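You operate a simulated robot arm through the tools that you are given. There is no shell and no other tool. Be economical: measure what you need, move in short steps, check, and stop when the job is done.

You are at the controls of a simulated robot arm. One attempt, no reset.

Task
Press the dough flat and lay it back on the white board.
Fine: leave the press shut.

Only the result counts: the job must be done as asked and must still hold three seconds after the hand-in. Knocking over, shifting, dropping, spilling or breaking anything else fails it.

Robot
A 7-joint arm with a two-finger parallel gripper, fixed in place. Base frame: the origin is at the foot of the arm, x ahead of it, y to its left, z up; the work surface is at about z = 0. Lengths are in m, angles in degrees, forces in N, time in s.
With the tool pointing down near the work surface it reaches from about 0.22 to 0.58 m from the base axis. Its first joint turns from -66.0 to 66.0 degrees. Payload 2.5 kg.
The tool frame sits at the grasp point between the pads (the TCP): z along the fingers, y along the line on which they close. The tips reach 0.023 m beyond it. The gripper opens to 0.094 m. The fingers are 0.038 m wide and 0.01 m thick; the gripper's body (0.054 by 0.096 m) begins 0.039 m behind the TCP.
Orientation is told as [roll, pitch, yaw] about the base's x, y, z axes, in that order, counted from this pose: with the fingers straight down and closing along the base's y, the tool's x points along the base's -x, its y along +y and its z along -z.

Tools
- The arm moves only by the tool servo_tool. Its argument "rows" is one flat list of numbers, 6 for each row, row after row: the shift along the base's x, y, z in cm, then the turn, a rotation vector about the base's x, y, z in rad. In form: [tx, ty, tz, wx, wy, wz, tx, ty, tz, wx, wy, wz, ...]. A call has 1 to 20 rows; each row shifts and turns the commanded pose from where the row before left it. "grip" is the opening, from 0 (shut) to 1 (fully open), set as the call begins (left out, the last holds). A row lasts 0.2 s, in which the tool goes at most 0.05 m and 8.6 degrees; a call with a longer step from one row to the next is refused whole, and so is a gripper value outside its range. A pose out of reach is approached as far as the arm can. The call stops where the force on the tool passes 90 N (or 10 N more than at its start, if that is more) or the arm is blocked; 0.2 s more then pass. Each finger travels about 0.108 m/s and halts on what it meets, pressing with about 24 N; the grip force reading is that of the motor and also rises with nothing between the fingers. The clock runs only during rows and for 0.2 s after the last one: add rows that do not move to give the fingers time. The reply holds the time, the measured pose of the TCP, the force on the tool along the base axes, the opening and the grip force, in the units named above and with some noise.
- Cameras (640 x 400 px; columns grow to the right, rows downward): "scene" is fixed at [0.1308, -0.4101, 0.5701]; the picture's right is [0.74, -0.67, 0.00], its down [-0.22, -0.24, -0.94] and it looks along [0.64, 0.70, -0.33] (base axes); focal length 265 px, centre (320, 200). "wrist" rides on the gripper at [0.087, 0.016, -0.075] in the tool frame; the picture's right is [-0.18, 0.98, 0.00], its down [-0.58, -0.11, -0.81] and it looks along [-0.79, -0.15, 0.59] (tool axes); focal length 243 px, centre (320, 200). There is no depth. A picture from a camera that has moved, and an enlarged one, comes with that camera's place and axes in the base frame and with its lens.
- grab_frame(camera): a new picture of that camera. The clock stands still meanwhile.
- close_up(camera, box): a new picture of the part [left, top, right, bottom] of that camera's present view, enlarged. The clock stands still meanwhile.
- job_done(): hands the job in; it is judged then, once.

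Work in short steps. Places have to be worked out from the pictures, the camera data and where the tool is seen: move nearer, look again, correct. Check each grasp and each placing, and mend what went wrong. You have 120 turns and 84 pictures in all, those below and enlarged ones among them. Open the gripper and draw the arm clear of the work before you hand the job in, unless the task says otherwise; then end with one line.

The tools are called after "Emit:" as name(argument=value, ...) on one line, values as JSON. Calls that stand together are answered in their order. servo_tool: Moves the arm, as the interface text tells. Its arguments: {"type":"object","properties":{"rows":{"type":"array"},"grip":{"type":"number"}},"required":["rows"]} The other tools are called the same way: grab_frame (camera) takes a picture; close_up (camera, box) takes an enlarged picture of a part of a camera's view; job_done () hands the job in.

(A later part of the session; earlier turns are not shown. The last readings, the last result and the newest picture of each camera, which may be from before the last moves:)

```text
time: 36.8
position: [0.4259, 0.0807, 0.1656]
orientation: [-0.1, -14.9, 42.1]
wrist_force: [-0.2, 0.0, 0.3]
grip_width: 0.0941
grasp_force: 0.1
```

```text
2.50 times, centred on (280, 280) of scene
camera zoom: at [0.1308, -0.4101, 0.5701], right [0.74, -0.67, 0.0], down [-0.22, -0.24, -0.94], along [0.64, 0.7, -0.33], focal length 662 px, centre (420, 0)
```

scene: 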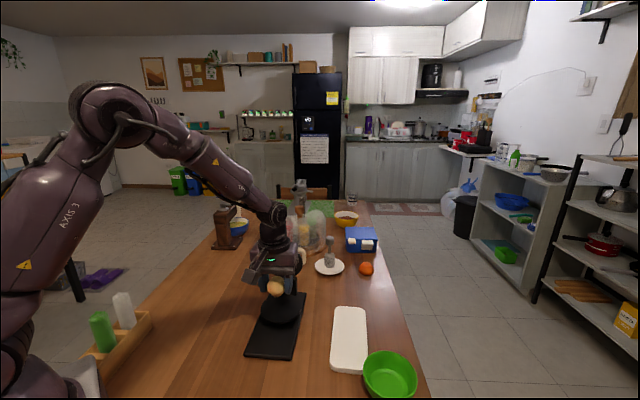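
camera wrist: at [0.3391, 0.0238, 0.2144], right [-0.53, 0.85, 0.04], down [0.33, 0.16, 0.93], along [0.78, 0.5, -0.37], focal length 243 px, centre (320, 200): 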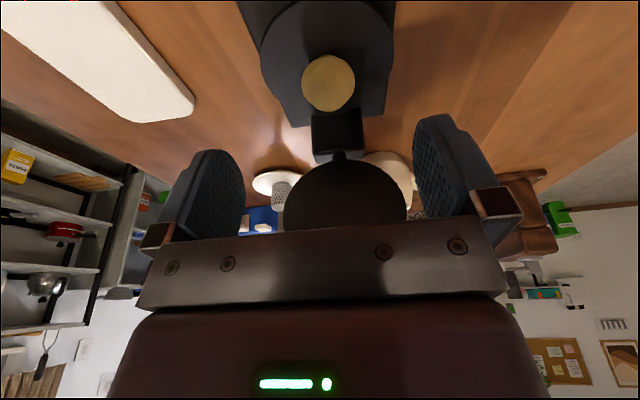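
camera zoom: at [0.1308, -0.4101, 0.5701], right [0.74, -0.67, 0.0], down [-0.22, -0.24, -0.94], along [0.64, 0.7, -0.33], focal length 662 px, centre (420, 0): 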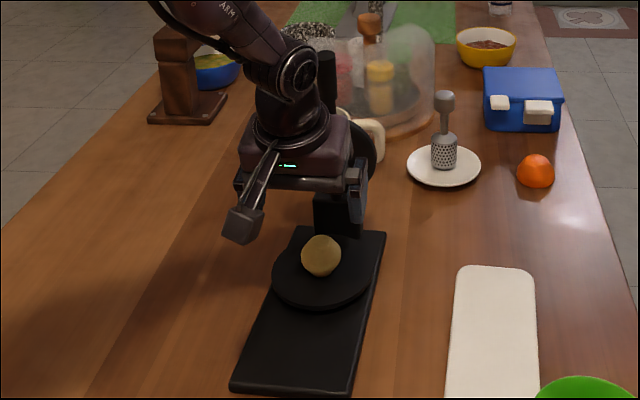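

The dough sits on the disc near its centre. Next I'll close the lid, so I'll raise in front of the handle and locate it.

Emit:
servo_tool(rows=[-0.5, -0.4, 3.2, 0, 0, 0, -0.5, -0.4, 3.2, 0, 0, 0, 0, 0, 3.2, 0, 0, 0, 0, 0, 0, 0, 0, 0])

Emit:
grab_frame(camera="wrist")

Emit:
close_up(camera="scene", box=[220, 160, 380, 320])

```text
time: 37.8
position: [0.4155, 0.0736, 0.2614]
orientation: [-0.1, -14.9, 42.0]
wrist_force: [0.3, -0.3, -0.9]
grip_width: 0.0936
grasp_force: 0.1
```

```text
43 pictures are left
camera wrist: at [0.3291, 0.0159, 0.31], right [-0.53, 0.85, 0.04], down [0.33, 0.16, 0.93], along [0.78, 0.5, -0.37], focal length 243 px, centre (320, 200)
```

wrist: 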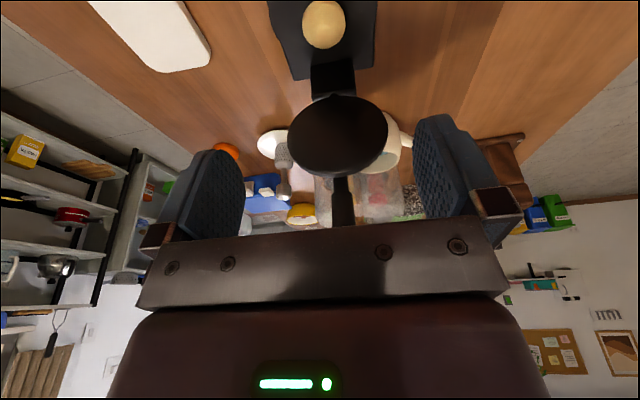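

```text
2.50 times, centred on (300, 240) of scene
camera zoom: at [0.1308, -0.4101, 0.5701], right [0.74, -0.67, 0.0], down [-0.22, -0.24, -0.94], along [0.64, 0.7, -0.33], focal length 662 px, centre (370, 100)
```

zoom: 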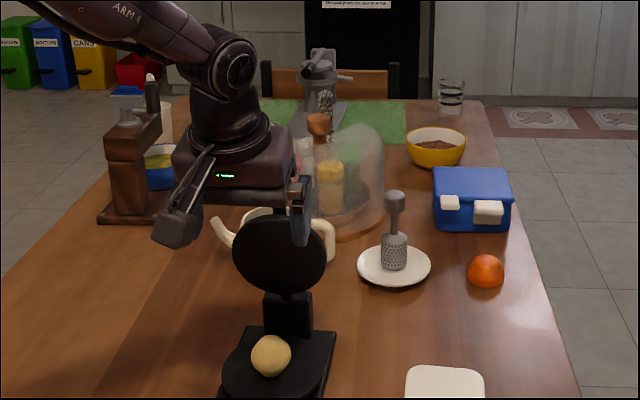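

The handle stands vertical at about (0.516, 0.165) with its top at z ≈ 0.265. I'll slide in at z ≈ 0.252 with the fingers straddling it.

Emit:
servo_tool(rows=[2.2, 2, -0.2, 0, 0, 0, 2.2, 2, -0.2, 0, 0, 0, 2.2, 2, -0.2, 0, 0, 0, 1.7, 1.5, -0.3, 0, 0, 0, 0, 0, 0, 0, 0, 0])

Emit:
grab_frame(camera="wrist")

Emit:
close_up(camera="scene", box=[220, 160, 380, 320])

```text
time: 39.0
position: [0.4976, 0.1487, 0.2546]
orientation: [-0.2, -15.0, 42.0]
wrist_force: [0.2, 0.1, 0.2]
grip_width: 0.094
grasp_force: 0.1
```

```text
41 pictures are left
camera wrist: at [0.4121, 0.0921, 0.3028], right [-0.53, 0.85, 0.04], down [0.33, 0.16, 0.93], along [0.78, 0.5, -0.37], focal length 243 px, centre (320, 200)
```

wrist: 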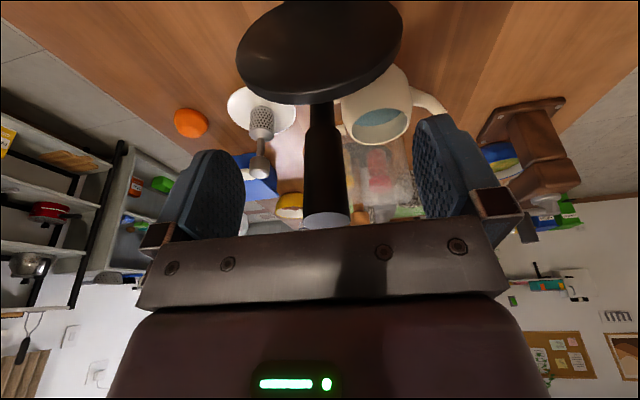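

```text
2.50 times, centred on (300, 240) of scene
camera zoom: at [0.1308, -0.4101, 0.5701], right [0.74, -0.67, 0.0], down [-0.22, -0.24, -0.94], along [0.64, 0.7, -0.33], focal length 662 px, centre (370, 100)
```

zoom: 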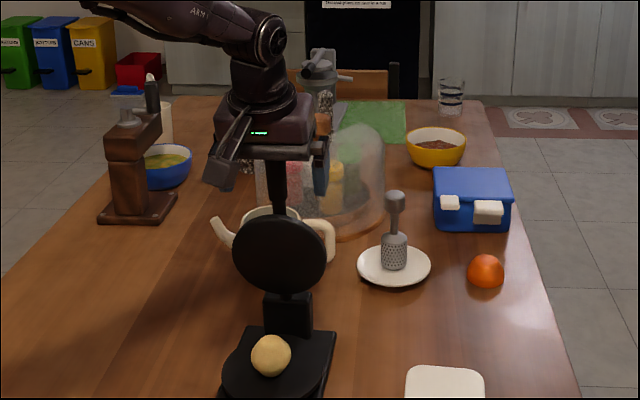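

The handle is centred between the fingers and about 3 cm further in. I'll advance and close.

Emit:
servo_tool(rows=[1.2, 1, -0.3, 0, 0, 0, 1.2, 1, -0.4, 0, 0, 0, 0, 0, 0, 0, 0, 0])

Emit:
servo_tool(rows=[0, 0, 0, 0, 0, 0, 0, 0, 0, 0, 0, 0, 0, 0, 0, 0, 0, 0], grip=0)

Emit:
grab_frame(camera="wrist")

```text
time: 39.8
position: [0.5223, 0.1692, 0.2468]
orientation: [-0.2, -14.9, 42.1]
wrist_force: [0.7, -0.3, -0.2]
grip_width: 0.0941
grasp_force: 0.0
```

```text
time: 40.6
position: [0.5207, 0.1708, 0.2471]
orientation: [0.1, -14.9, 42.1]
wrist_force: [-7.4, 7.0, 1.1]
grip_width: 0.0288
grasp_force: 23.8
```

```text
39 pictures are left
camera wrist: at [0.4356, 0.113, 0.2956], right [-0.53, 0.85, 0.05], down [0.34, 0.16, 0.93], along [0.78, 0.51, -0.37], focal length 243 px, centre (320, 200)
```

wrist: 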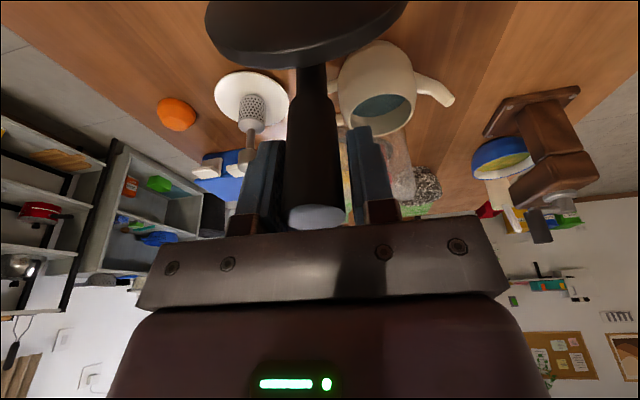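

The handle is gripped (29 mm). I'll swing the lid down along the arc and bring the hand upright as I go, to about 50° first.

Emit:
servo_tool(rows=[-1.19, -0.84, -0.13, -0.0215, 0.0245, 0, -1.09, -0.94, -0.13, -0.0215, 0.0245, 0, -1.06, -0.92, -0.38, -0.0215, 0.0245, 0, -1.06, -0.92, -0.38, -0.0215, 0.0245, 0, -0.99, -0.86, -0.61, -0.0215, 0.0245, 0, -0.99, -0.86, -0.61, -0.0215, 0.0245, 0, -0.9, -0.78, -0.83, -0.0215, 0.0245, 0, -0.9, -0.78, -0.83, -0.0215, 0.0245, 0, 0, 0, 0, 0, 0, 0])

Emit:
close_up(camera="scene", box=[200, 200, 360, 360])

```text
time: 42.6
position: [0.442, 0.0985, 0.2062]
orientation: [-0.1, 0.0, 41.9]
wrist_force: [15.0, -1.3, -6.3]
grip_width: 0.0292
grasp_force: 23.9
```

```text
2.50 times, centred on (280, 280) of scene
camera zoom: at [0.1309, -0.4101, 0.5701], right [0.74, -0.67, 0.0], down [-0.22, -0.24, -0.94], along [0.64, 0.7, -0.33], focal length 662 px, centre (420, 0)
```

zoom: 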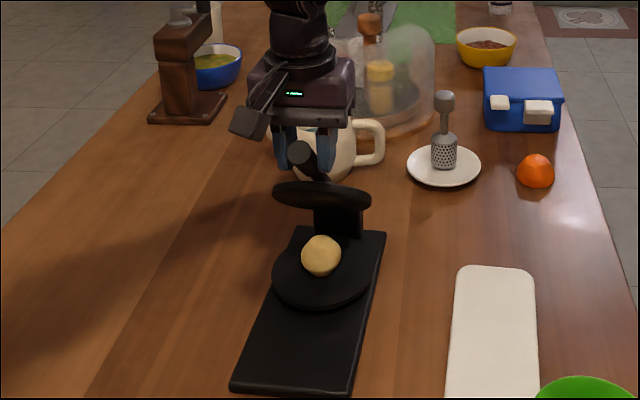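

It's following well at about 50°. I'll continue slowly to about 30°, where the lid should reach the dough.

Emit:
servo_tool(rows=[-0.7, -0.62, -1.06, 0, 0, 0, -0.76, -0.66, -1.06, 0, 0, 0, -0.61, -0.53, -1.15, 0, 0, 0, -0.61, -0.53, -1.15, 0, 0, 0, 0, 0, 0, 0, 0, 0])

Emit:
close_up(camera="scene", box=[210, 230, 340, 360])

```text
time: 43.8
position: [0.414, 0.075, 0.1635]
orientation: [-0.2, 0.1, 42.0]
wrist_force: [13.9, -11.5, 3.8]
grip_width: 0.0289
grasp_force: 24.3
```

```text
3.08 times, centred on (275, 295) of scene
camera zoom: at [0.1308, -0.4102, 0.5701], right [0.74, -0.67, 0.0], down [-0.22, -0.24, -0.94], along [0.64, 0.7, -0.33], focal length 815 px, centre (458, -92)
```

zoom: 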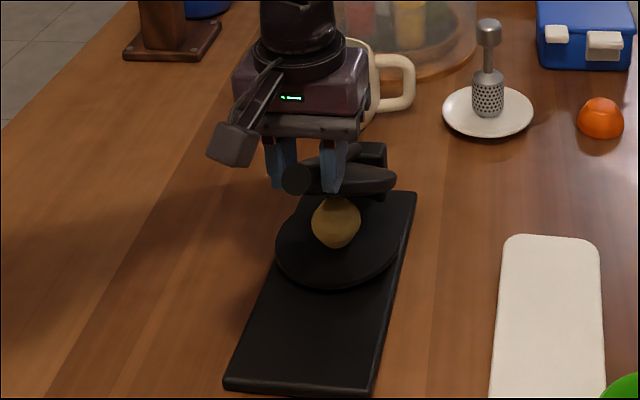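

The lid is about to touch the dough. I'll keep bringing it down and watch the force.

Emit:
servo_tool(rows=[-0.3, -0.5, -1.2, 0, 0, 0, -0.35, -0.45, -1.25, 0, 0, 0, 0, 0, 0, 0, 0, 0])

Emit:
close_up(camera="scene", box=[210, 230, 340, 360])

```text
time: 44.6
position: [0.4066, 0.0674, 0.1396]
orientation: [0.1, -0.1, 42.1]
wrist_force: [9.8, -5.0, 0.6]
grip_width: 0.0288
grasp_force: 23.9
```

```text
3.08 times, centred on (275, 295) of scene
camera zoom: at [0.1308, -0.4101, 0.5701], right [0.74, -0.67, 0.0], down [-0.22, -0.24, -0.94], along [0.64, 0.7, -0.33], focal length 815 px, centre (458, -92)
```

zoom: 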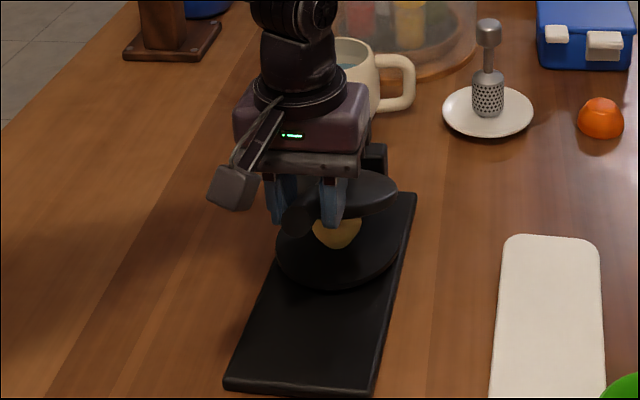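

Emit:
servo_tool(rows=[-0.25, -0.25, -1, 0, 0, 0, -0.2, -0.2, -1, 0, 0, 0, 0, 0, 0, 0, 0, 0])

Emit:
close_up(camera="scene", box=[210, 230, 340, 360])

```text
time: 45.4
position: [0.4026, 0.0641, 0.1193]
orientation: [0.0, -0.1, 42.0]
wrist_force: [4.2, 6.8, 15.7]
grip_width: 0.0286
grasp_force: 24.0
```

```text
3.08 times, centred on (275, 295) of scene
camera zoom: at [0.1308, -0.4101, 0.5702], right [0.74, -0.67, 0.0], down [-0.22, -0.24, -0.94], along [0.64, 0.7, -0.33], focal length 815 px, centre (458, -92)
```

zoom: 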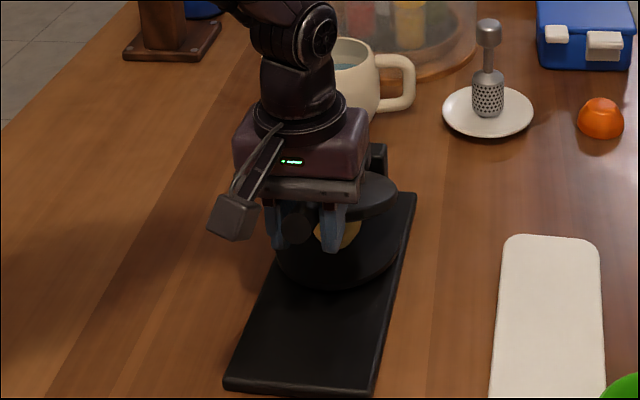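

The dough is being pressed now (16 N). I'll continue downward in small steps.

Emit:
servo_tool(rows=[-0.1, -0.1, -0.5, 0, 0, 0, -0.05, -0.05, -0.5, 0, 0, 0, 0, 0, 0, 0, 0, 0])

Emit:
servo_tool(rows=[0, 0, -0.5, 0, 0, 0, 0, 0, -0.5, 0, 0, 0, 0, 0, 0, 0, 0, 0])

Emit:
close_up(camera="scene", box=[210, 230, 340, 360])

```text
time: 46.2
position: [0.3999, 0.0623, 0.1076]
orientation: [0.3, 0.4, 42.1]
wrist_force: [-19.0, 3.0, 4.0]
grip_width: 0.0291
grasp_force: 23.4
```

```text
time: 47.0
position: [0.4029, 0.0613, 0.0982]
orientation: [0.1, 0.1, 42.1]
wrist_force: [-19.3, 0.2, 3.9]
grip_width: 0.0287
grasp_force: 23.5
```

```text
3.08 times, centred on (275, 295) of scene
camera zoom: at [0.1308, -0.4101, 0.5701], right [0.74, -0.67, 0.0], down [-0.22, -0.24, -0.94], along [0.64, 0.7, -0.33], focal length 815 px, centre (458, -92)
```

zoom: 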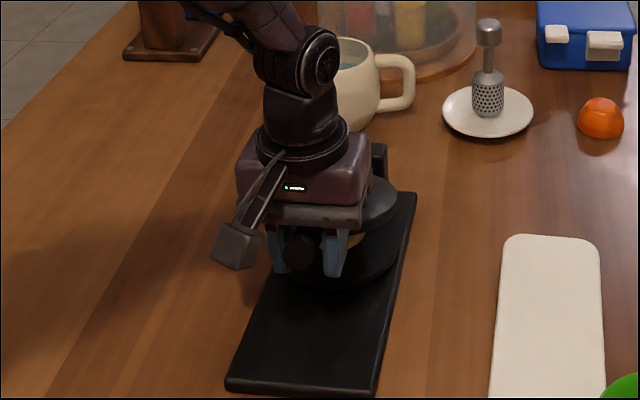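

The handle is sliding up between the pads toward the palm, which will then press directly on it. I'll relax the horizontal load and keep pushing down.

Emit:
servo_tool(rows=[-0.25, 0, -0.5, 0, 0, 0, 0, 0, -0.5, 0, 0, 0, 0, 0, 0, 0, 0, 0])

Emit:
servo_tool(rows=[0, 0, -0.5, 0, 0, 0, 0, 0, -0.5, 0, 0, 0, 0, 0, 0, 0, 0, 0])

Emit:
close_up(camera="scene", box=[210, 230, 340, 360])

Emit:
grab_frame(camera="wrist")

```text
time: 47.8
position: [0.4012, 0.0613, 0.0895]
orientation: [-0.2, -0.3, 41.9]
wrist_force: [5.7, -5.5, 3.0]
grip_width: 0.0288
grasp_force: 24.4
```

```text
time: 48.6
position: [0.4017, 0.0612, 0.0785]
orientation: [-0.1, -0.1, 41.9]
wrist_force: [7.4, -13.6, 16.1]
grip_width: 0.0289
grasp_force: 23.8
```

```text
3.08 times, centred on (275, 295) of scene
camera zoom: at [0.1308, -0.4102, 0.5702], right [0.74, -0.67, 0.0], down [-0.22, -0.24, -0.94], along [0.64, 0.7, -0.33], focal length 815 px, centre (458, -92)
```

zoom: 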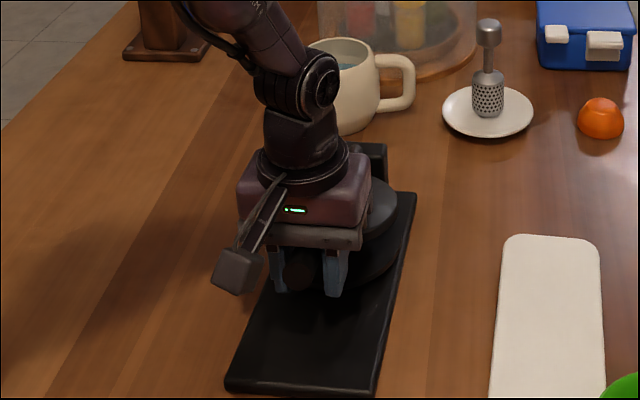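

```text
32 pictures are left
camera wrist: at [0.3262, 0.015, 0.1525], right [-0.52, 0.85, 0.0], down [0.5, 0.31, 0.81], along [0.69, 0.42, -0.59], focal length 243 px, centre (320, 200)
```

wrist: 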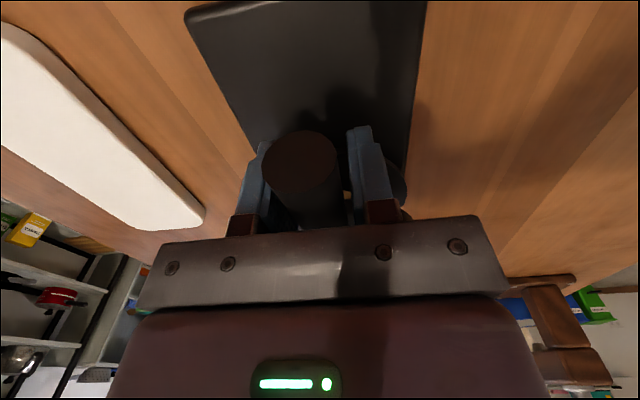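

The handle is nearly at the palm. I'll push further so the palm presses the lever.

Emit:
servo_tool(rows=[0, 0, -0.4, 0, 0, 0, 0, 0, -0.4, 0, 0, 0, 0, 0, 0, 0, 0, 0])

Emit:
servo_tool(rows=[0, 0, -0.4, 0, 0, 0, 0, 0, -0.4, 0, 0, 0, 0, 0, 0, 0, 0, 0])

Emit:
close_up(camera="scene", box=[210, 230, 340, 360])

```text
time: 49.4
position: [0.3994, 0.0609, 0.0697]
orientation: [0.0, 0.0, 41.9]
wrist_force: [17.3, -9.5, -1.9]
grip_width: 0.0287
grasp_force: 24.2
```

```text
time: 50.2
position: [0.398, 0.0598, 0.0622]
orientation: [0.1, 0.3, 42.0]
wrist_force: [4.0, -17.1, 3.4]
grip_width: 0.0285
grasp_force: 23.8
```

```text
3.08 times, centred on (275, 295) of scene
camera zoom: at [0.1308, -0.4102, 0.5701], right [0.74, -0.67, 0.0], down [-0.22, -0.24, -0.94], along [0.64, 0.7, -0.33], focal length 815 px, centre (458, -92)
```

zoom: 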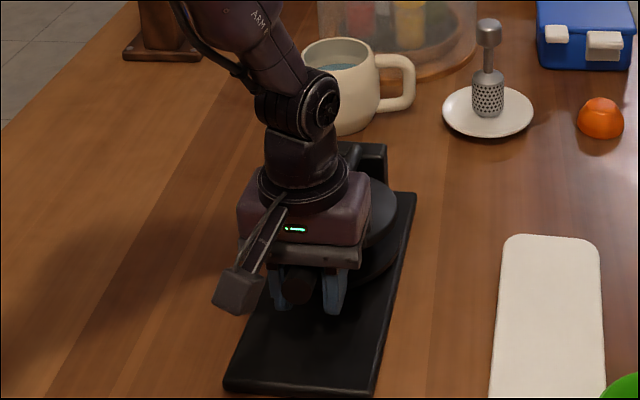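

Emit:
servo_tool(rows=[0, 0, -0.3, 0, 0, 0, 0, 0, -0.3, 0, 0, 0, 0, 0, 0, 0, 0, 0])

Emit:
grab_frame(camera="wrist")

```text
time: 51.0
position: [0.4004, 0.0614, 0.0565]
orientation: [0.1, 0.1, 42.0]
wrist_force: [4.4, -17.0, 2.8]
grip_width: 0.0286
grasp_force: 24.0
```

```text
30 pictures are left
camera wrist: at [0.3251, 0.0149, 0.1299], right [-0.52, 0.85, 0.0], down [0.51, 0.31, 0.81], along [0.69, 0.42, -0.59], focal length 243 px, centre (320, 200)
```

wrist: 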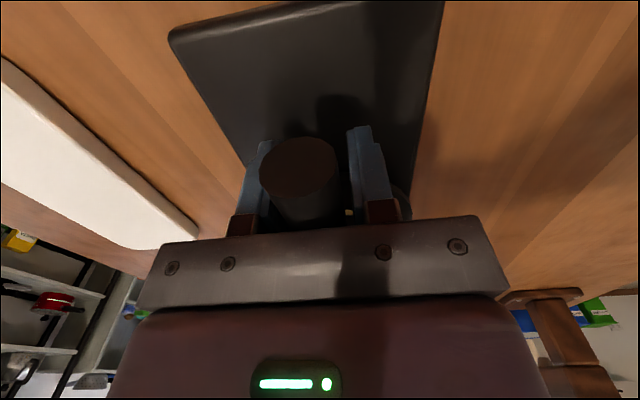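

The handle end works out at about z 0.09, close to its original shut height, but the friction grip gives little force. I'll let go, raise the hand, and look at the lid.

Emit:
servo_tool(rows=[0, 0, 0, 0, 0, 0, 0, 0, 0, 0, 0, 0], grip=1)

Emit:
servo_tool(rows=[0, 0, 3, 0, 0, 0, 0, 0, 4, 0, 0, 0, -0.5, -0.5, 4, 0, 0, 0, 0, 0, 0, 0, 0, 0])

Emit:
close_up(camera="scene", box=[210, 230, 340, 360])

Emit:
grab_frame(camera="wrist")

```text
time: 51.6
position: [0.3995, 0.0623, 0.0562]
orientation: [0.1, 0.1, 42.2]
wrist_force: [-0.1, -0.1, -0.2]
grip_width: 0.0941
grasp_force: 0.1
```

```text
time: 52.6
position: [0.3943, 0.0572, 0.1667]
orientation: [0.1, -0.1, 42.0]
wrist_force: [-0.3, 0.5, 0.4]
grip_width: 0.094
grasp_force: 0.0
```

```text
3.08 times, centred on (275, 295) of scene
camera zoom: at [0.1308, -0.4101, 0.5701], right [0.74, -0.67, 0.0], down [-0.22, -0.24, -0.94], along [0.64, 0.7, -0.33], focal length 815 px, centre (458, -92)
```

zoom: 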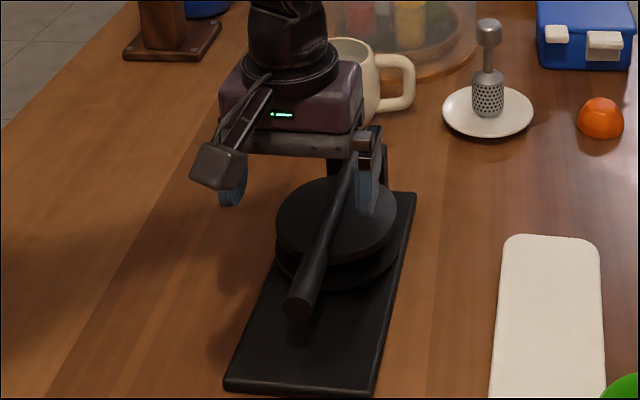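

```text
28 pictures are left
camera wrist: at [0.3193, 0.011, 0.2405], right [-0.52, 0.85, 0.0], down [0.51, 0.31, 0.81], along [0.69, 0.42, -0.59], focal length 243 px, centre (320, 200)
```

wrist: 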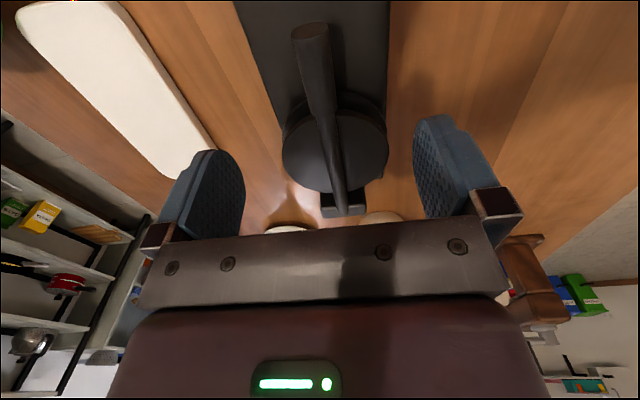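

The handle end is back at its original shut pixel position, so the press is closed. To be sure, I'll press on the handle from above with closed fingers.

Emit:
servo_tool(rows=[-0.2, -0.3, 0, 0, 0, 0, 0, 0, 0, 0, 0, 0, 0, 0, 0, 0, 0, 0], grip=0)

Emit:
servo_tool(rows=[0, 0, -2, 0, 0, 0, 0, 0, -1, 0, 0, 0, 0, 0, -0.5, 0, 0, 0, 0, 0, -0.5, 0, 0, 0, 0, 0, -0.5, 0, 0, 0, 0, 0, -0.5, 0, 0, 0, 0, 0, -0.5, 0, 0, 0, 0, 0, -0.5, 0, 0, 0])

```text
time: 53.4
position: [0.3923, 0.0548, 0.1658]
orientation: [-0.1, 0.0, 42.0]
wrist_force: [0.7, 0.0, 0.1]
grip_width: 0.0001
grasp_force: 23.7
```

```text
time: 55.2
position: [0.393, 0.0539, 0.1081]
orientation: [-0.1, 0.0, 42.0]
wrist_force: [-3.6, -0.5, 12.6]
grip_width: 0.0
grasp_force: 23.6
```

The fingers touch the handle at 12.6 N. I'll push on down in small steps.

Emit:
servo_tool(rows=[0, 0, -0.3, 0, 0, 0, 0, 0, -0.3, 0, 0, 0, 0, 0, -0.3, 0, 0, 0, 0, 0, 0, 0, 0, 0])

```text
time: 55.8
position: [0.3946, 0.0539, 0.1059]
orientation: [-0.2, -0.1, 42.2]
wrist_force: [-10.5, -0.8, 25.2]
grip_width: 0.0001
grasp_force: 23.9
stopped in row 3: the force on the tool passed its limit (the readings are from after the stop); the commanded pose is now the measured one
```

The force limit was reached with the handle solid, so the press is fully shut on the dough. Next I'll reopen it: rise, open the fingers, and straddle the handle near its end again.

Emit:
servo_tool(rows=[0, 0, 2.5, 0, 0, 0, 0, 0, 2.5, 0, 0, 0, -0.9, -0.7, 0, 0, 0, 0, 0, 0, 0, 0, 0, 0], grip=1)

Emit:
servo_tool(rows=[0, 0, -2.5, 0, 0, 0, 0, 0, -2.5, 0, 0, 0, 0, 0, -2, 0, 0, 0, 0, 0, 0, 0, 0, 0])

Emit:
grab_frame(camera="wrist")

```text
time: 56.8
position: [0.3842, 0.0469, 0.1553]
orientation: [-0.1, -0.1, 42.1]
wrist_force: [-0.3, 0.4, -0.6]
grip_width: 0.094
grasp_force: 0.1
```

```text
time: 57.8
position: [0.3847, 0.0475, 0.0877]
orientation: [-0.2, 0.0, 42.1]
wrist_force: [0.5, -0.3, -0.5]
grip_width: 0.0939
grasp_force: 0.0
```

```text
27 pictures are left
camera wrist: at [0.3095, 0.0006, 0.1606], right [-0.52, 0.85, 0.0], down [0.5, 0.31, 0.81], along [0.69, 0.42, -0.59], focal length 243 px, centre (320, 200)
```

wrist: 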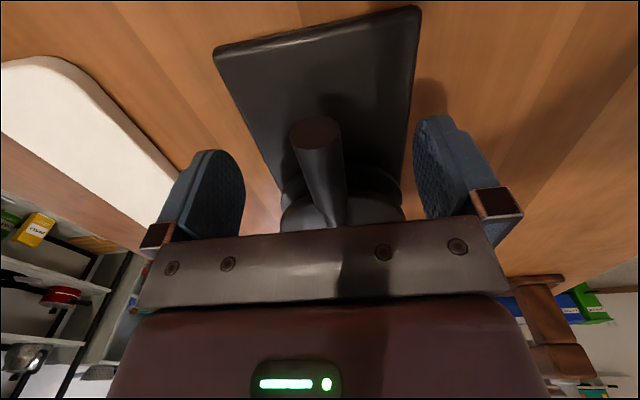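

The handle is well centred. I'll grip it and reopen along the same arc as before.

Emit:
servo_tool(rows=[0, 0, 0, 0, 0, 0, 0, 0, 0, 0, 0, 0, 0, 0, 0, 0, 0, 0], grip=0)

Emit:
servo_tool(rows=[0.05, 0.04, 1.5, 0, 0, 0, 0.2, 0.17, 1.57, 0, 0, 0, 0.22, 0.19, 1.5, 0, 0, 0, 0.35, 0.31, 1.5, 0, 0, 0, 0.48, 0.42, 1.4, 0, 0, 0, 0.58, 0.5, 1.37, 0, 0, 0, 0.7, 0.61, 1.25, 0, 0, 0, 0.7, 0.61, 1.25, 0, 0, 0, 0, 0, 0, 0, 0, 0])

Emit:
close_up(camera="scene", box=[200, 200, 360, 360])

```text
time: 58.6
position: [0.3842, 0.0468, 0.0871]
orientation: [-0.2, -0.1, 42.1]
wrist_force: [-0.7, 1.8, 0.3]
grip_width: 0.0288
grasp_force: 24.3
```

```text
time: 60.6
position: [0.4188, 0.0756, 0.1999]
orientation: [-0.1, -0.2, 42.2]
wrist_force: [-14.7, 4.2, 2.8]
grip_width: 0.0289
grasp_force: 24.1
```

```text
2.50 times, centred on (280, 280) of scene
camera zoom: at [0.1308, -0.4101, 0.5701], right [0.74, -0.67, 0.0], down [-0.22, -0.24, -0.94], along [0.64, 0.7, -0.33], focal length 662 px, centre (420, 0)
```

zoom: 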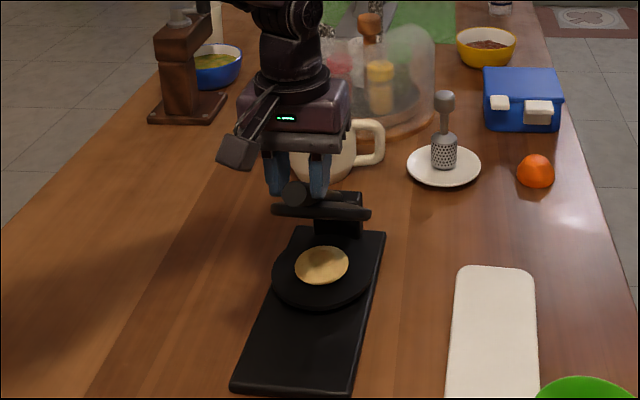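

The dough is a flat disc lying on the lower plate. I'll continue opening to just past vertical.

Emit:
servo_tool(rows=[0.8, 0.78, 1.07, 0, 0, 0, 0.85, 0.74, 1.07, 0, 0, 0, 0.98, 0.85, 0.86, 0, 0, 0, 0.98, 0.85, 0.86, 0, 0, 0, 1.08, 0.93, 0.62, 0, 0, 0, 1.08, 0.93, 0.62, 0, 0, 0, 1.14, 0.99, 0.36, 0, 0, 0, 1.14, 0.99, 0.36, 0, 0, 0, 1.17, 1.02, 0.09, 0, 0, 0, 1.17, 1.02, 0.09, 0, 0, 0, 0, 0, 0, 0, 0, 0])

Emit:
servo_tool(rows=[0.6, 0.52, 0, 0, 0, 0, 0, 0, 0, 0, 0, 0])

Emit:
close_up(camera="scene", box=[220, 160, 380, 320])

```text
time: 63.0
position: [0.5228, 0.1673, 0.2591]
orientation: [-0.1, -0.1, 42.1]
wrist_force: [-10.8, 6.3, 7.3]
grip_width: 0.0285
grasp_force: 23.9
```

```text
time: 63.6
position: [0.528, 0.1702, 0.2596]
orientation: [-0.1, -0.1, 42.2]
wrist_force: [-10.1, 4.9, 3.2]
grip_width: 0.0288
grasp_force: 23.7
```

```text
2.50 times, centred on (300, 240) of scene
camera zoom: at [0.1308, -0.4101, 0.5702], right [0.74, -0.67, 0.0], down [-0.22, -0.24, -0.94], along [0.64, 0.7, -0.33], focal length 662 px, centre (370, 100)
```

zoom: 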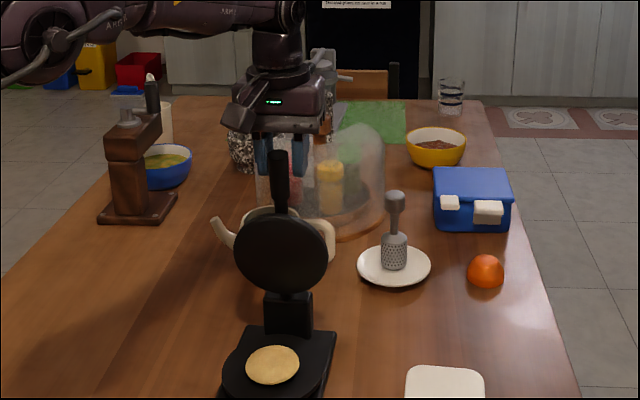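

The lid is at its rest angle, where it stayed before. I'll release and draw back toward the robot, then check that it holds.

Emit:
servo_tool(rows=[0, 0, 0, 0, 0, 0, 0, 0, 0, 0, 0, 0, 0, 0, 0, 0, 0, 0], grip=1)

Emit:
servo_tool(rows=[-1, -0.9, 0.5, 0, 0, 0, -2, -1.75, 0.5, 0, 0, 0, -2.5, -2.2, 0, 0, 0, 0, -2.5, -2.2, 0, 0, 0, 0, -2.5, -2.2, 0, 0, 0, 0, 0, 0, 0, 0, 0, 0])

Emit:
grab_frame(camera="wrist")

Emit:
close_up(camera="scene", box=[220, 200, 380, 360])

```text
time: 64.4
position: [0.5284, 0.1707, 0.2588]
orientation: [-0.2, -0.1, 42.1]
wrist_force: [-0.2, 0.7, 0.2]
grip_width: 0.0938
grasp_force: 0.1
```

```text
time: 65.8
position: [0.422, 0.0789, 0.269]
orientation: [-0.2, -0.2, 42.0]
wrist_force: [1.0, 0.6, -0.1]
grip_width: 0.094
grasp_force: 0.0
```

```text
24 pictures are left
camera wrist: at [0.3477, 0.0335, 0.3422], right [-0.52, 0.85, 0.0], down [0.5, 0.31, 0.81], along [0.69, 0.42, -0.59], focal length 243 px, centre (320, 200)
```

wrist: 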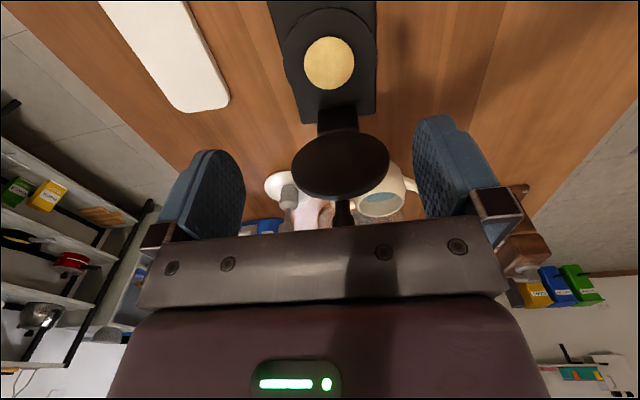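

```text
2.50 times, centred on (300, 280) of scene
camera zoom: at [0.1308, -0.4102, 0.5701], right [0.74, -0.67, 0.0], down [-0.22, -0.24, -0.94], along [0.64, 0.7, -0.33], focal length 662 px, centre (370, 0)
```

zoom: 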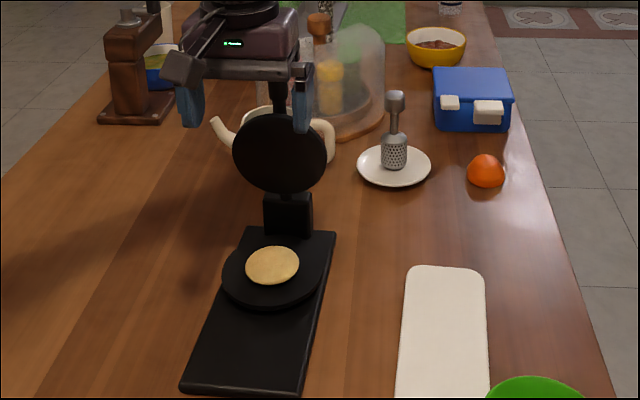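

The lid holds. The flattened dough is about 62 mm across, centred near (0.462, 0.115). I'll tilt back about 8° for clearance and go down above it.

Emit:
servo_tool(rows=[0.3, 0.3, -3.5, 0.092, -0.106, 0, 0.5, 0.5, -3.5, 0, 0, 0, 0.9, 0.8, -3.5, 0, 0, 0, 1.1, 1, -3.5, 0, 0, 0, 1.1, 1, -2.5, 0, 0, 0, 0, 0, 0, 0, 0, 0])

Emit:
grab_frame(camera="wrist")

Emit:
close_up(camera="scene", box=[220, 240, 340, 360])

```text
time: 67.2
position: [0.4592, 0.1156, 0.1024]
orientation: [-0.3, -8.2, 42.1]
wrist_force: [-0.2, -0.9, -0.1]
grip_width: 0.0939
grasp_force: 0.1
```

```text
22 pictures are left
camera wrist: at [0.378, 0.0626, 0.1634], right [-0.52, 0.85, 0.02], down [0.41, 0.23, 0.88], along [0.75, 0.47, -0.47], focal length 243 px, centre (320, 200)
```

wrist: 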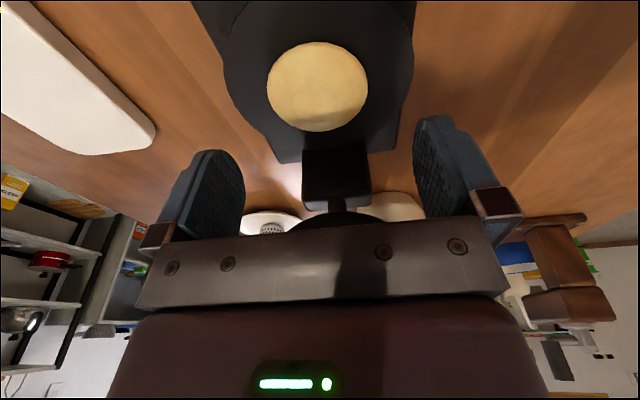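

```text
3.33 times, centred on (280, 300) of scene
camera zoom: at [0.1308, -0.4101, 0.5701], right [0.74, -0.67, 0.0], down [-0.22, -0.24, -0.94], along [0.64, 0.7, -0.33], focal length 883 px, centre (453, -133)
```

zoom: 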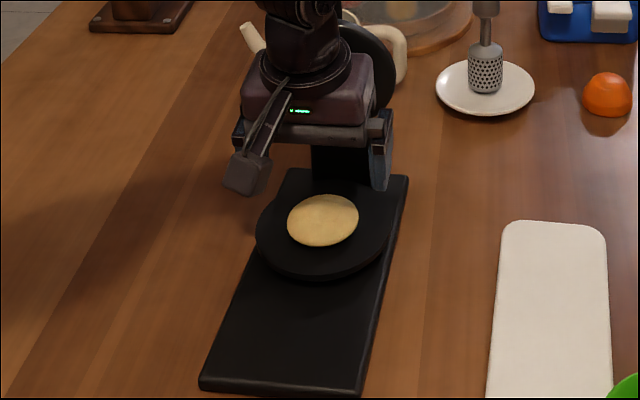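

It's right under the fingers at about (0.458, 0.113). I'll descend, then creep down to the plate.

Emit:
servo_tool(rows=[0, -0.1, -2, 0, 0, 0, 0, -0.1, -1.7, 0, 0, 0, 0, 0, -0.3, 0, 0, 0, 0, 0, 0, 0, 0, 0])

Emit:
servo_tool(rows=[0, 0, -0.25, 0, 0, 0, 0, 0, 0, 0, 0, 0])

Emit:
servo_tool(rows=[0, 0, -0.25, 0, 0, 0, 0, 0, 0, 0, 0, 0])

Emit:
grab_frame(camera="wrist")

```text
time: 68.2
position: [0.4596, 0.1131, 0.0636]
orientation: [-0.3, -8.2, 42.1]
wrist_force: [0.9, -0.4, 0.5]
grip_width: 0.0942
grasp_force: 0.0
```

```text
time: 68.8
position: [0.4617, 0.1127, 0.0614]
orientation: [-0.4, -8.2, 42.0]
wrist_force: [-1.0, -0.3, -0.7]
grip_width: 0.094
grasp_force: 0.1
```

```text
time: 69.4
position: [0.4605, 0.1138, 0.0588]
orientation: [-0.4, -8.3, 42.2]
wrist_force: [-1.0, 1.0, 0.3]
grip_width: 0.094
grasp_force: 0.0
```

```text
20 pictures are left
camera wrist: at [0.3797, 0.0606, 0.1196], right [-0.52, 0.85, 0.02], down [0.41, 0.23, 0.88], along [0.75, 0.47, -0.47], focal length 243 px, centre (320, 200)
```

wrist: 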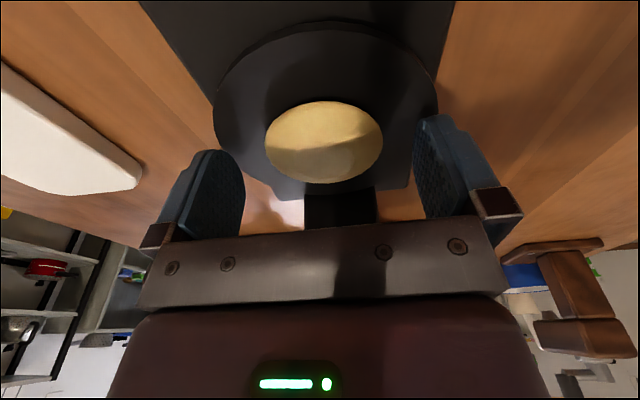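

It's centred. I'll keep creeping down until the tips feel the plate.

Emit:
servo_tool(rows=[0, 0, -0.25, 0, 0, 0, 0, 0, 0, 0, 0, 0])

Emit:
servo_tool(rows=[0, 0, -0.2, 0, 0, 0, 0, 0, 0, 0, 0, 0])

Emit:
servo_tool(rows=[0, 0, -0.2, 0, 0, 0, 0, 0, 0, 0, 0, 0])

```text
time: 70.0
position: [0.4614, 0.1132, 0.0553]
orientation: [-0.3, -8.2, 42.1]
wrist_force: [-1.0, 0.1, 0.1]
grip_width: 0.0942
grasp_force: 0.0
```

```text
time: 70.6
position: [0.463, 0.1128, 0.0555]
orientation: [-0.3, -8.2, 42.2]
wrist_force: [-8.5, -2.5, 25.4]
grip_width: 0.094
grasp_force: 0.1
```

```text
time: 71.2
position: [0.4625, 0.1123, 0.0557]
orientation: [-0.2, -8.3, 42.2]
wrist_force: [-18.5, -4.8, 55.6]
grip_width: 0.094
grasp_force: 0.1
```

The plate was met at TCP z ≈ 0.0555. I'll back off just clear and close on the dough's rim.

Emit:
servo_tool(rows=[0, 0, 0.45, 0, 0, 0, 0, 0, 0, 0, 0, 0])

Emit:
servo_tool(rows=[0, 0, 0, 0, 0, 0, 0, 0, 0, 0, 0, 0, 0, 0, 0, 0, 0, 0], grip=0.55)

Emit:
grab_frame(camera="wrist")

```text
time: 71.8
position: [0.4628, 0.1114, 0.0556]
orientation: [-0.3, -8.1, 41.9]
wrist_force: [1.5, 1.6, 2.3]
grip_width: 0.0943
grasp_force: 0.3
```

```text
time: 72.6
position: [0.4626, 0.1127, 0.0562]
orientation: [-0.2, -8.1, 42.0]
wrist_force: [0.1, 1.0, -0.5]
grip_width: 0.0602
grasp_force: 24.4
```

```text
19 pictures are left
camera wrist: at [0.3803, 0.0605, 0.1171], right [-0.52, 0.85, 0.02], down [0.41, 0.23, 0.88], along [0.75, 0.47, -0.47], focal length 243 px, centre (320, 200)
```

wrist: 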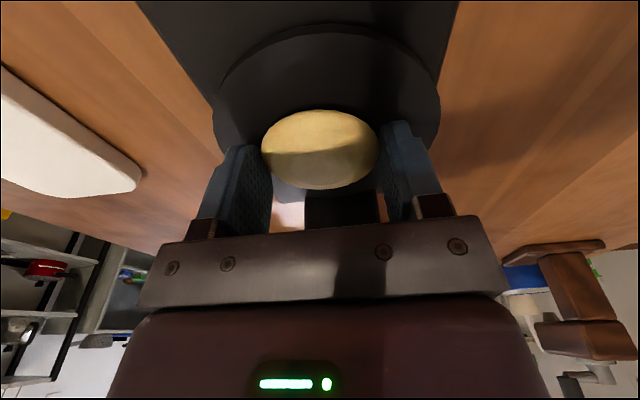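

The dough's rim is gripped at 60 mm. I'll lift gently upward and back.

Emit:
servo_tool(rows=[0, 0, 1, 0, 0, 0, -0.2, -0.2, 1.5, 0, 0, 0, -0.6, -0.5, 2, 0, 0, 0, -1, -0.9, 2.5, 0, 0, 0, -1.2, -1, 2.5, 0, 0, 0, -1.2, -1, 2.5, 0, 0, 0, 0, 0, 0, 0, 0, 0])

Emit:
grab_frame(camera="wrist")

Emit:
close_up(camera="scene", box=[220, 220, 400, 390])

```text
time: 74.2
position: [0.4201, 0.0769, 0.177]
orientation: [-0.2, -8.2, 42.0]
wrist_force: [0.9, 0.5, -0.4]
grip_width: 0.0601
grasp_force: 24.0
```

```text
18 pictures are left
camera wrist: at [0.3373, 0.024, 0.2376], right [-0.52, 0.85, 0.02], down [0.41, 0.23, 0.88], along [0.75, 0.47, -0.47], focal length 243 px, centre (320, 200)
```

wrist: 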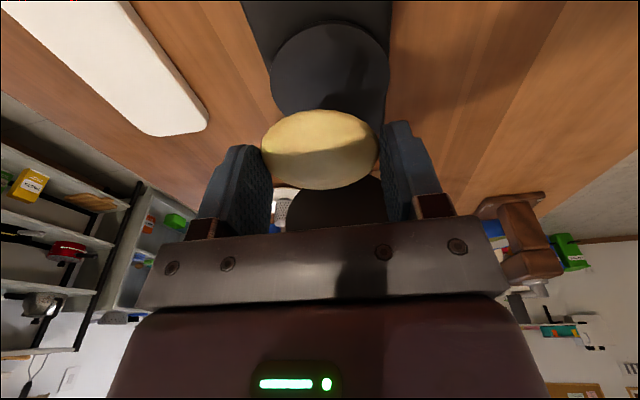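

```text
2.35 times, centred on (310, 305) of scene
camera zoom: at [0.1308, -0.4101, 0.5701], right [0.74, -0.67, 0.0], down [-0.22, -0.24, -0.94], along [0.64, 0.7, -0.33], focal length 623 px, centre (344, -47)
```

zoom: 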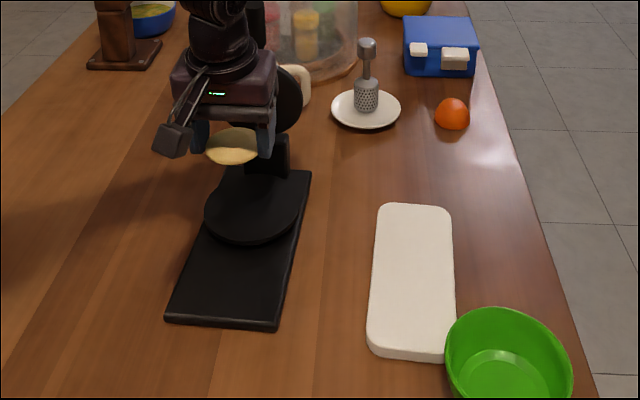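

The dough is held flat. I'll carry it to over the board at about (0.540, -0.072), untilting and turning the yaw back to 17°.

Emit:
servo_tool(rows=[-0.5, -0.5, 0.5, -0.092, 0.106, 0, 2.1, -3, 0, 0, 0, -0.088, 2.5, -3, 0, 0, 0, -0.088, 2.5, -3, 0, 0, 0, -0.088, 2.5, -2.9, -0.5, 0, 0, -0.088, 2.5, -2.5, -1.5, 0, 0, -0.088, 0, 0, 0, 0, 0, 0])

Emit:
grab_frame(camera="wrist")

Emit:
close_up(camera="scene", box=[270, 250, 430, 400])

```text
time: 75.8
position: [0.5369, -0.0733, 0.1613]
orientation: [-0.2, -0.1, 16.7]
wrist_force: [-0.8, -0.3, -1.4]
grip_width: 0.0598
grasp_force: 23.5
```

```text
16 pictures are left
camera wrist: at [0.4494, -0.0835, 0.2343], right [-0.11, 0.99, 0.0], down [0.59, 0.07, 0.81], along [0.8, 0.09, -0.59], focal length 243 px, centre (320, 200)
```

wrist: 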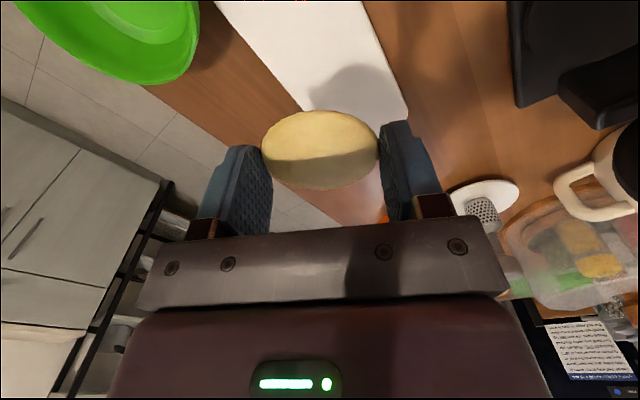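

```text
2.67 times, centred on (350, 325) of scene
camera zoom: at [0.1308, -0.4102, 0.5701], right [0.74, -0.67, 0.0], down [-0.22, -0.24, -0.94], along [0.64, 0.7, -0.33], focal length 706 px, centre (240, -133)
```

zoom: 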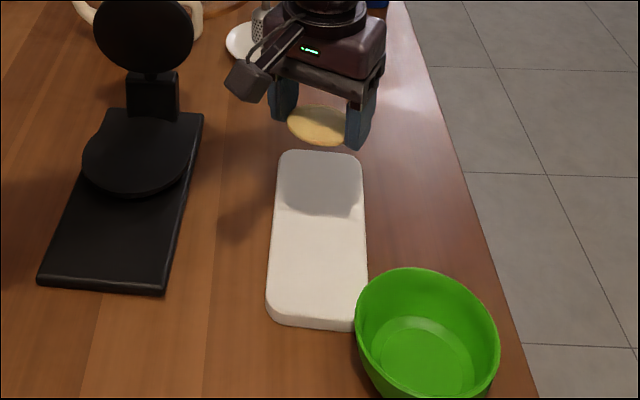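

The board centre is at about (0.541, -0.072). I'll re-tilt the hand by the 8° it had at the grasp so the dough hangs level, then descend.

Emit:
servo_tool(rows=[0.2, 0, -2, 0.0405, -0.134, 0, 0.1, 0, -3, 0, 0, 0, 0.1, 0, -3, 0, 0, 0, 0, 0, -2.5, 0, 0, 0, 0, 0, 0, 0, 0, 0])

Emit:
close_up(camera="scene", box=[290, 270, 420, 390])

Emit:
grab_frame(camera="wrist")

```text
time: 77.0
position: [0.5382, -0.0709, 0.0562]
orientation: [-0.2, -8.3, 17.0]
wrist_force: [0.3, 0.8, 0.1]
grip_width: 0.06
grasp_force: 24.4
```

```text
3.33 times, centred on (355, 330) of scene
camera zoom: at [0.1308, -0.4101, 0.5701], right [0.74, -0.67, 0.0], down [-0.22, -0.24, -0.94], along [0.64, 0.7, -0.33], focal length 883 px, centre (203, -233)
```

zoom: 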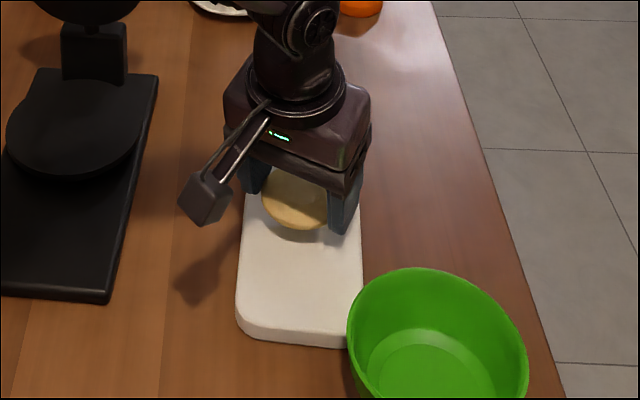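

```text
13 pictures are left
camera wrist: at [0.4433, -0.0837, 0.1168], right [-0.11, 0.99, 0.02], down [0.47, 0.03, 0.88], along [0.87, 0.11, -0.47], focal length 243 px, centre (320, 200)
```

wrist: 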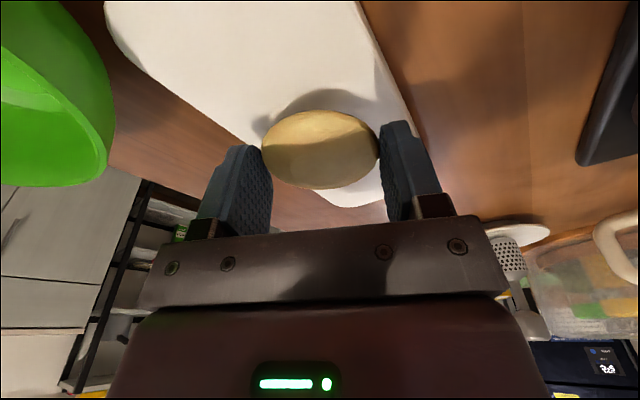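

The dough is centred across the board and near mid-length. I'll creep down to contact.

Emit:
servo_tool(rows=[0, 0, -0.5, 0, 0, 0, 0, 0, -0.4, 0, 0, 0, 0, 0, 0, 0, 0, 0])

Emit:
servo_tool(rows=[0, 0, -0.2, 0, 0, 0, 0, 0, 0, 0, 0, 0])

Emit:
servo_tool(rows=[0, 0, -0.2, 0, 0, 0, 0, 0, 0, 0, 0, 0])

```text
time: 77.8
position: [0.54, -0.0728, 0.0487]
orientation: [-0.2, -8.2, 16.9]
wrist_force: [-0.3, -0.9, -0.3]
grip_width: 0.0598
grasp_force: 23.7
```

```text
time: 78.4
position: [0.54, -0.073, 0.0459]
orientation: [-0.2, -8.2, 17.0]
wrist_force: [0.8, 0.2, 0.1]
grip_width: 0.0597
grasp_force: 23.8
```

```text
time: 79.0
position: [0.5398, -0.0714, 0.0436]
orientation: [-0.3, -8.1, 16.9]
wrist_force: [-0.8, -0.1, 0.0]
grip_width: 0.0598
grasp_force: 24.2
```

Emit:
servo_tool(rows=[0, 0, -0.15, 0, 0, 0, 0, 0, 0, 0, 0, 0])

Emit:
servo_tool(rows=[0, 0, -0.15, 0, 0, 0, 0, 0, 0, 0, 0, 0])

```text
time: 79.6
position: [0.5406, -0.0721, 0.0426]
orientation: [-0.2, -8.1, 16.9]
wrist_force: [0.0, -0.2, -0.2]
grip_width: 0.06
grasp_force: 23.9
```

```text
time: 80.2
position: [0.5411, -0.0719, 0.0421]
orientation: [-0.3, -8.2, 16.9]
wrist_force: [-2.3, 0.2, 7.3]
grip_width: 0.0599
grasp_force: 24.1
```

The dough (or the tips) just touches the board at 7 N. I'll ease up 1 mm, open, and lift straight off.

Emit:
servo_tool(rows=[0, 0, 0.1, 0, 0, 0, 0, 0, 0, 0, 0, 0])

Emit:
servo_tool(rows=[0, 0, 0, 0, 0, 0, 0, 0, 0, 0, 0, 0, 0, 0, 0, 0, 0, 0], grip=1)

Emit:
servo_tool(rows=[0, 0, 1, 0, 0, 0, -0.3, 0, 2.5, 0, 0, 0, -1, 0, 3.5, 0, 0, 0, -2, 0, 3.5, 0, 0, 0, -3, 1, 3, 0, 0, 0, -3, 1, 2, 0, 0, 0, 0, 0, 0, 0, 0, 0])

Emit:
grab_frame(camera="wrist")

Emit:
close_up(camera="scene", box=[220, 220, 430, 400])

```text
time: 80.8
position: [0.539, -0.0721, 0.0414]
orientation: [-0.2, -8.1, 16.9]
wrist_force: [-0.4, -0.8, 2.7]
grip_width: 0.06
grasp_force: 23.8
```

```text
time: 81.6
position: [0.5391, -0.0712, 0.0406]
orientation: [-0.2, -8.1, 17.0]
wrist_force: [-0.3, 0.7, 0.3]
grip_width: 0.0939
grasp_force: 0.1
```

```text
time: 83.2
position: [0.4476, -0.0522, 0.1968]
orientation: [-0.2, -8.0, 16.9]
wrist_force: [0.3, 0.3, 0.2]
grip_width: 0.094
grasp_force: 0.0
```

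```text
12 pictures are left
camera wrist: at [0.3517, -0.0644, 0.2569], right [-0.11, 0.99, 0.02], down [0.47, 0.03, 0.88], along [0.87, 0.11, -0.47], focal length 243 px, centre (320, 200)
```

wrist: 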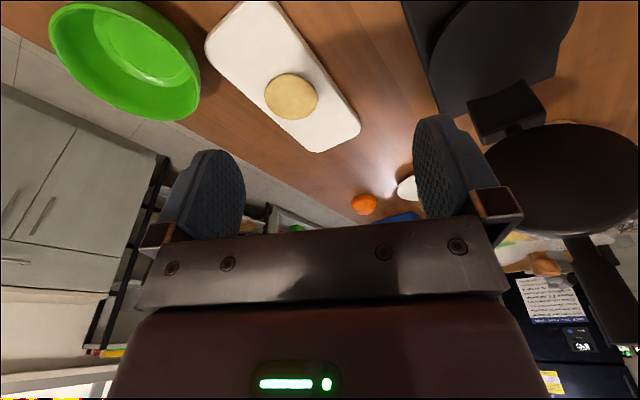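

```text
2.22 times, centred on (325, 310) of scene
camera zoom: at [0.1308, -0.4101, 0.5701], right [0.74, -0.67, 0.0], down [-0.22, -0.24, -0.94], along [0.64, 0.7, -0.33], focal length 589 px, centre (309, -44)
```

zoom: 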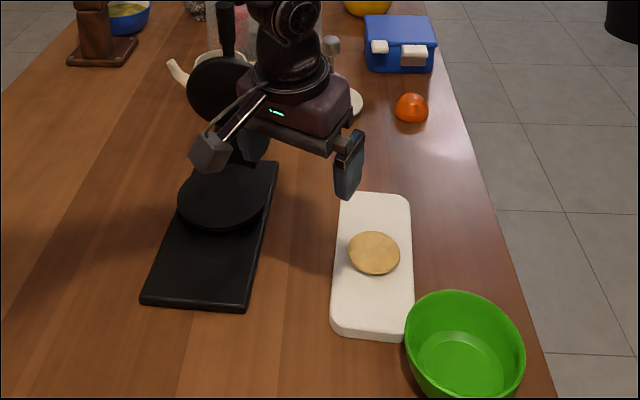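

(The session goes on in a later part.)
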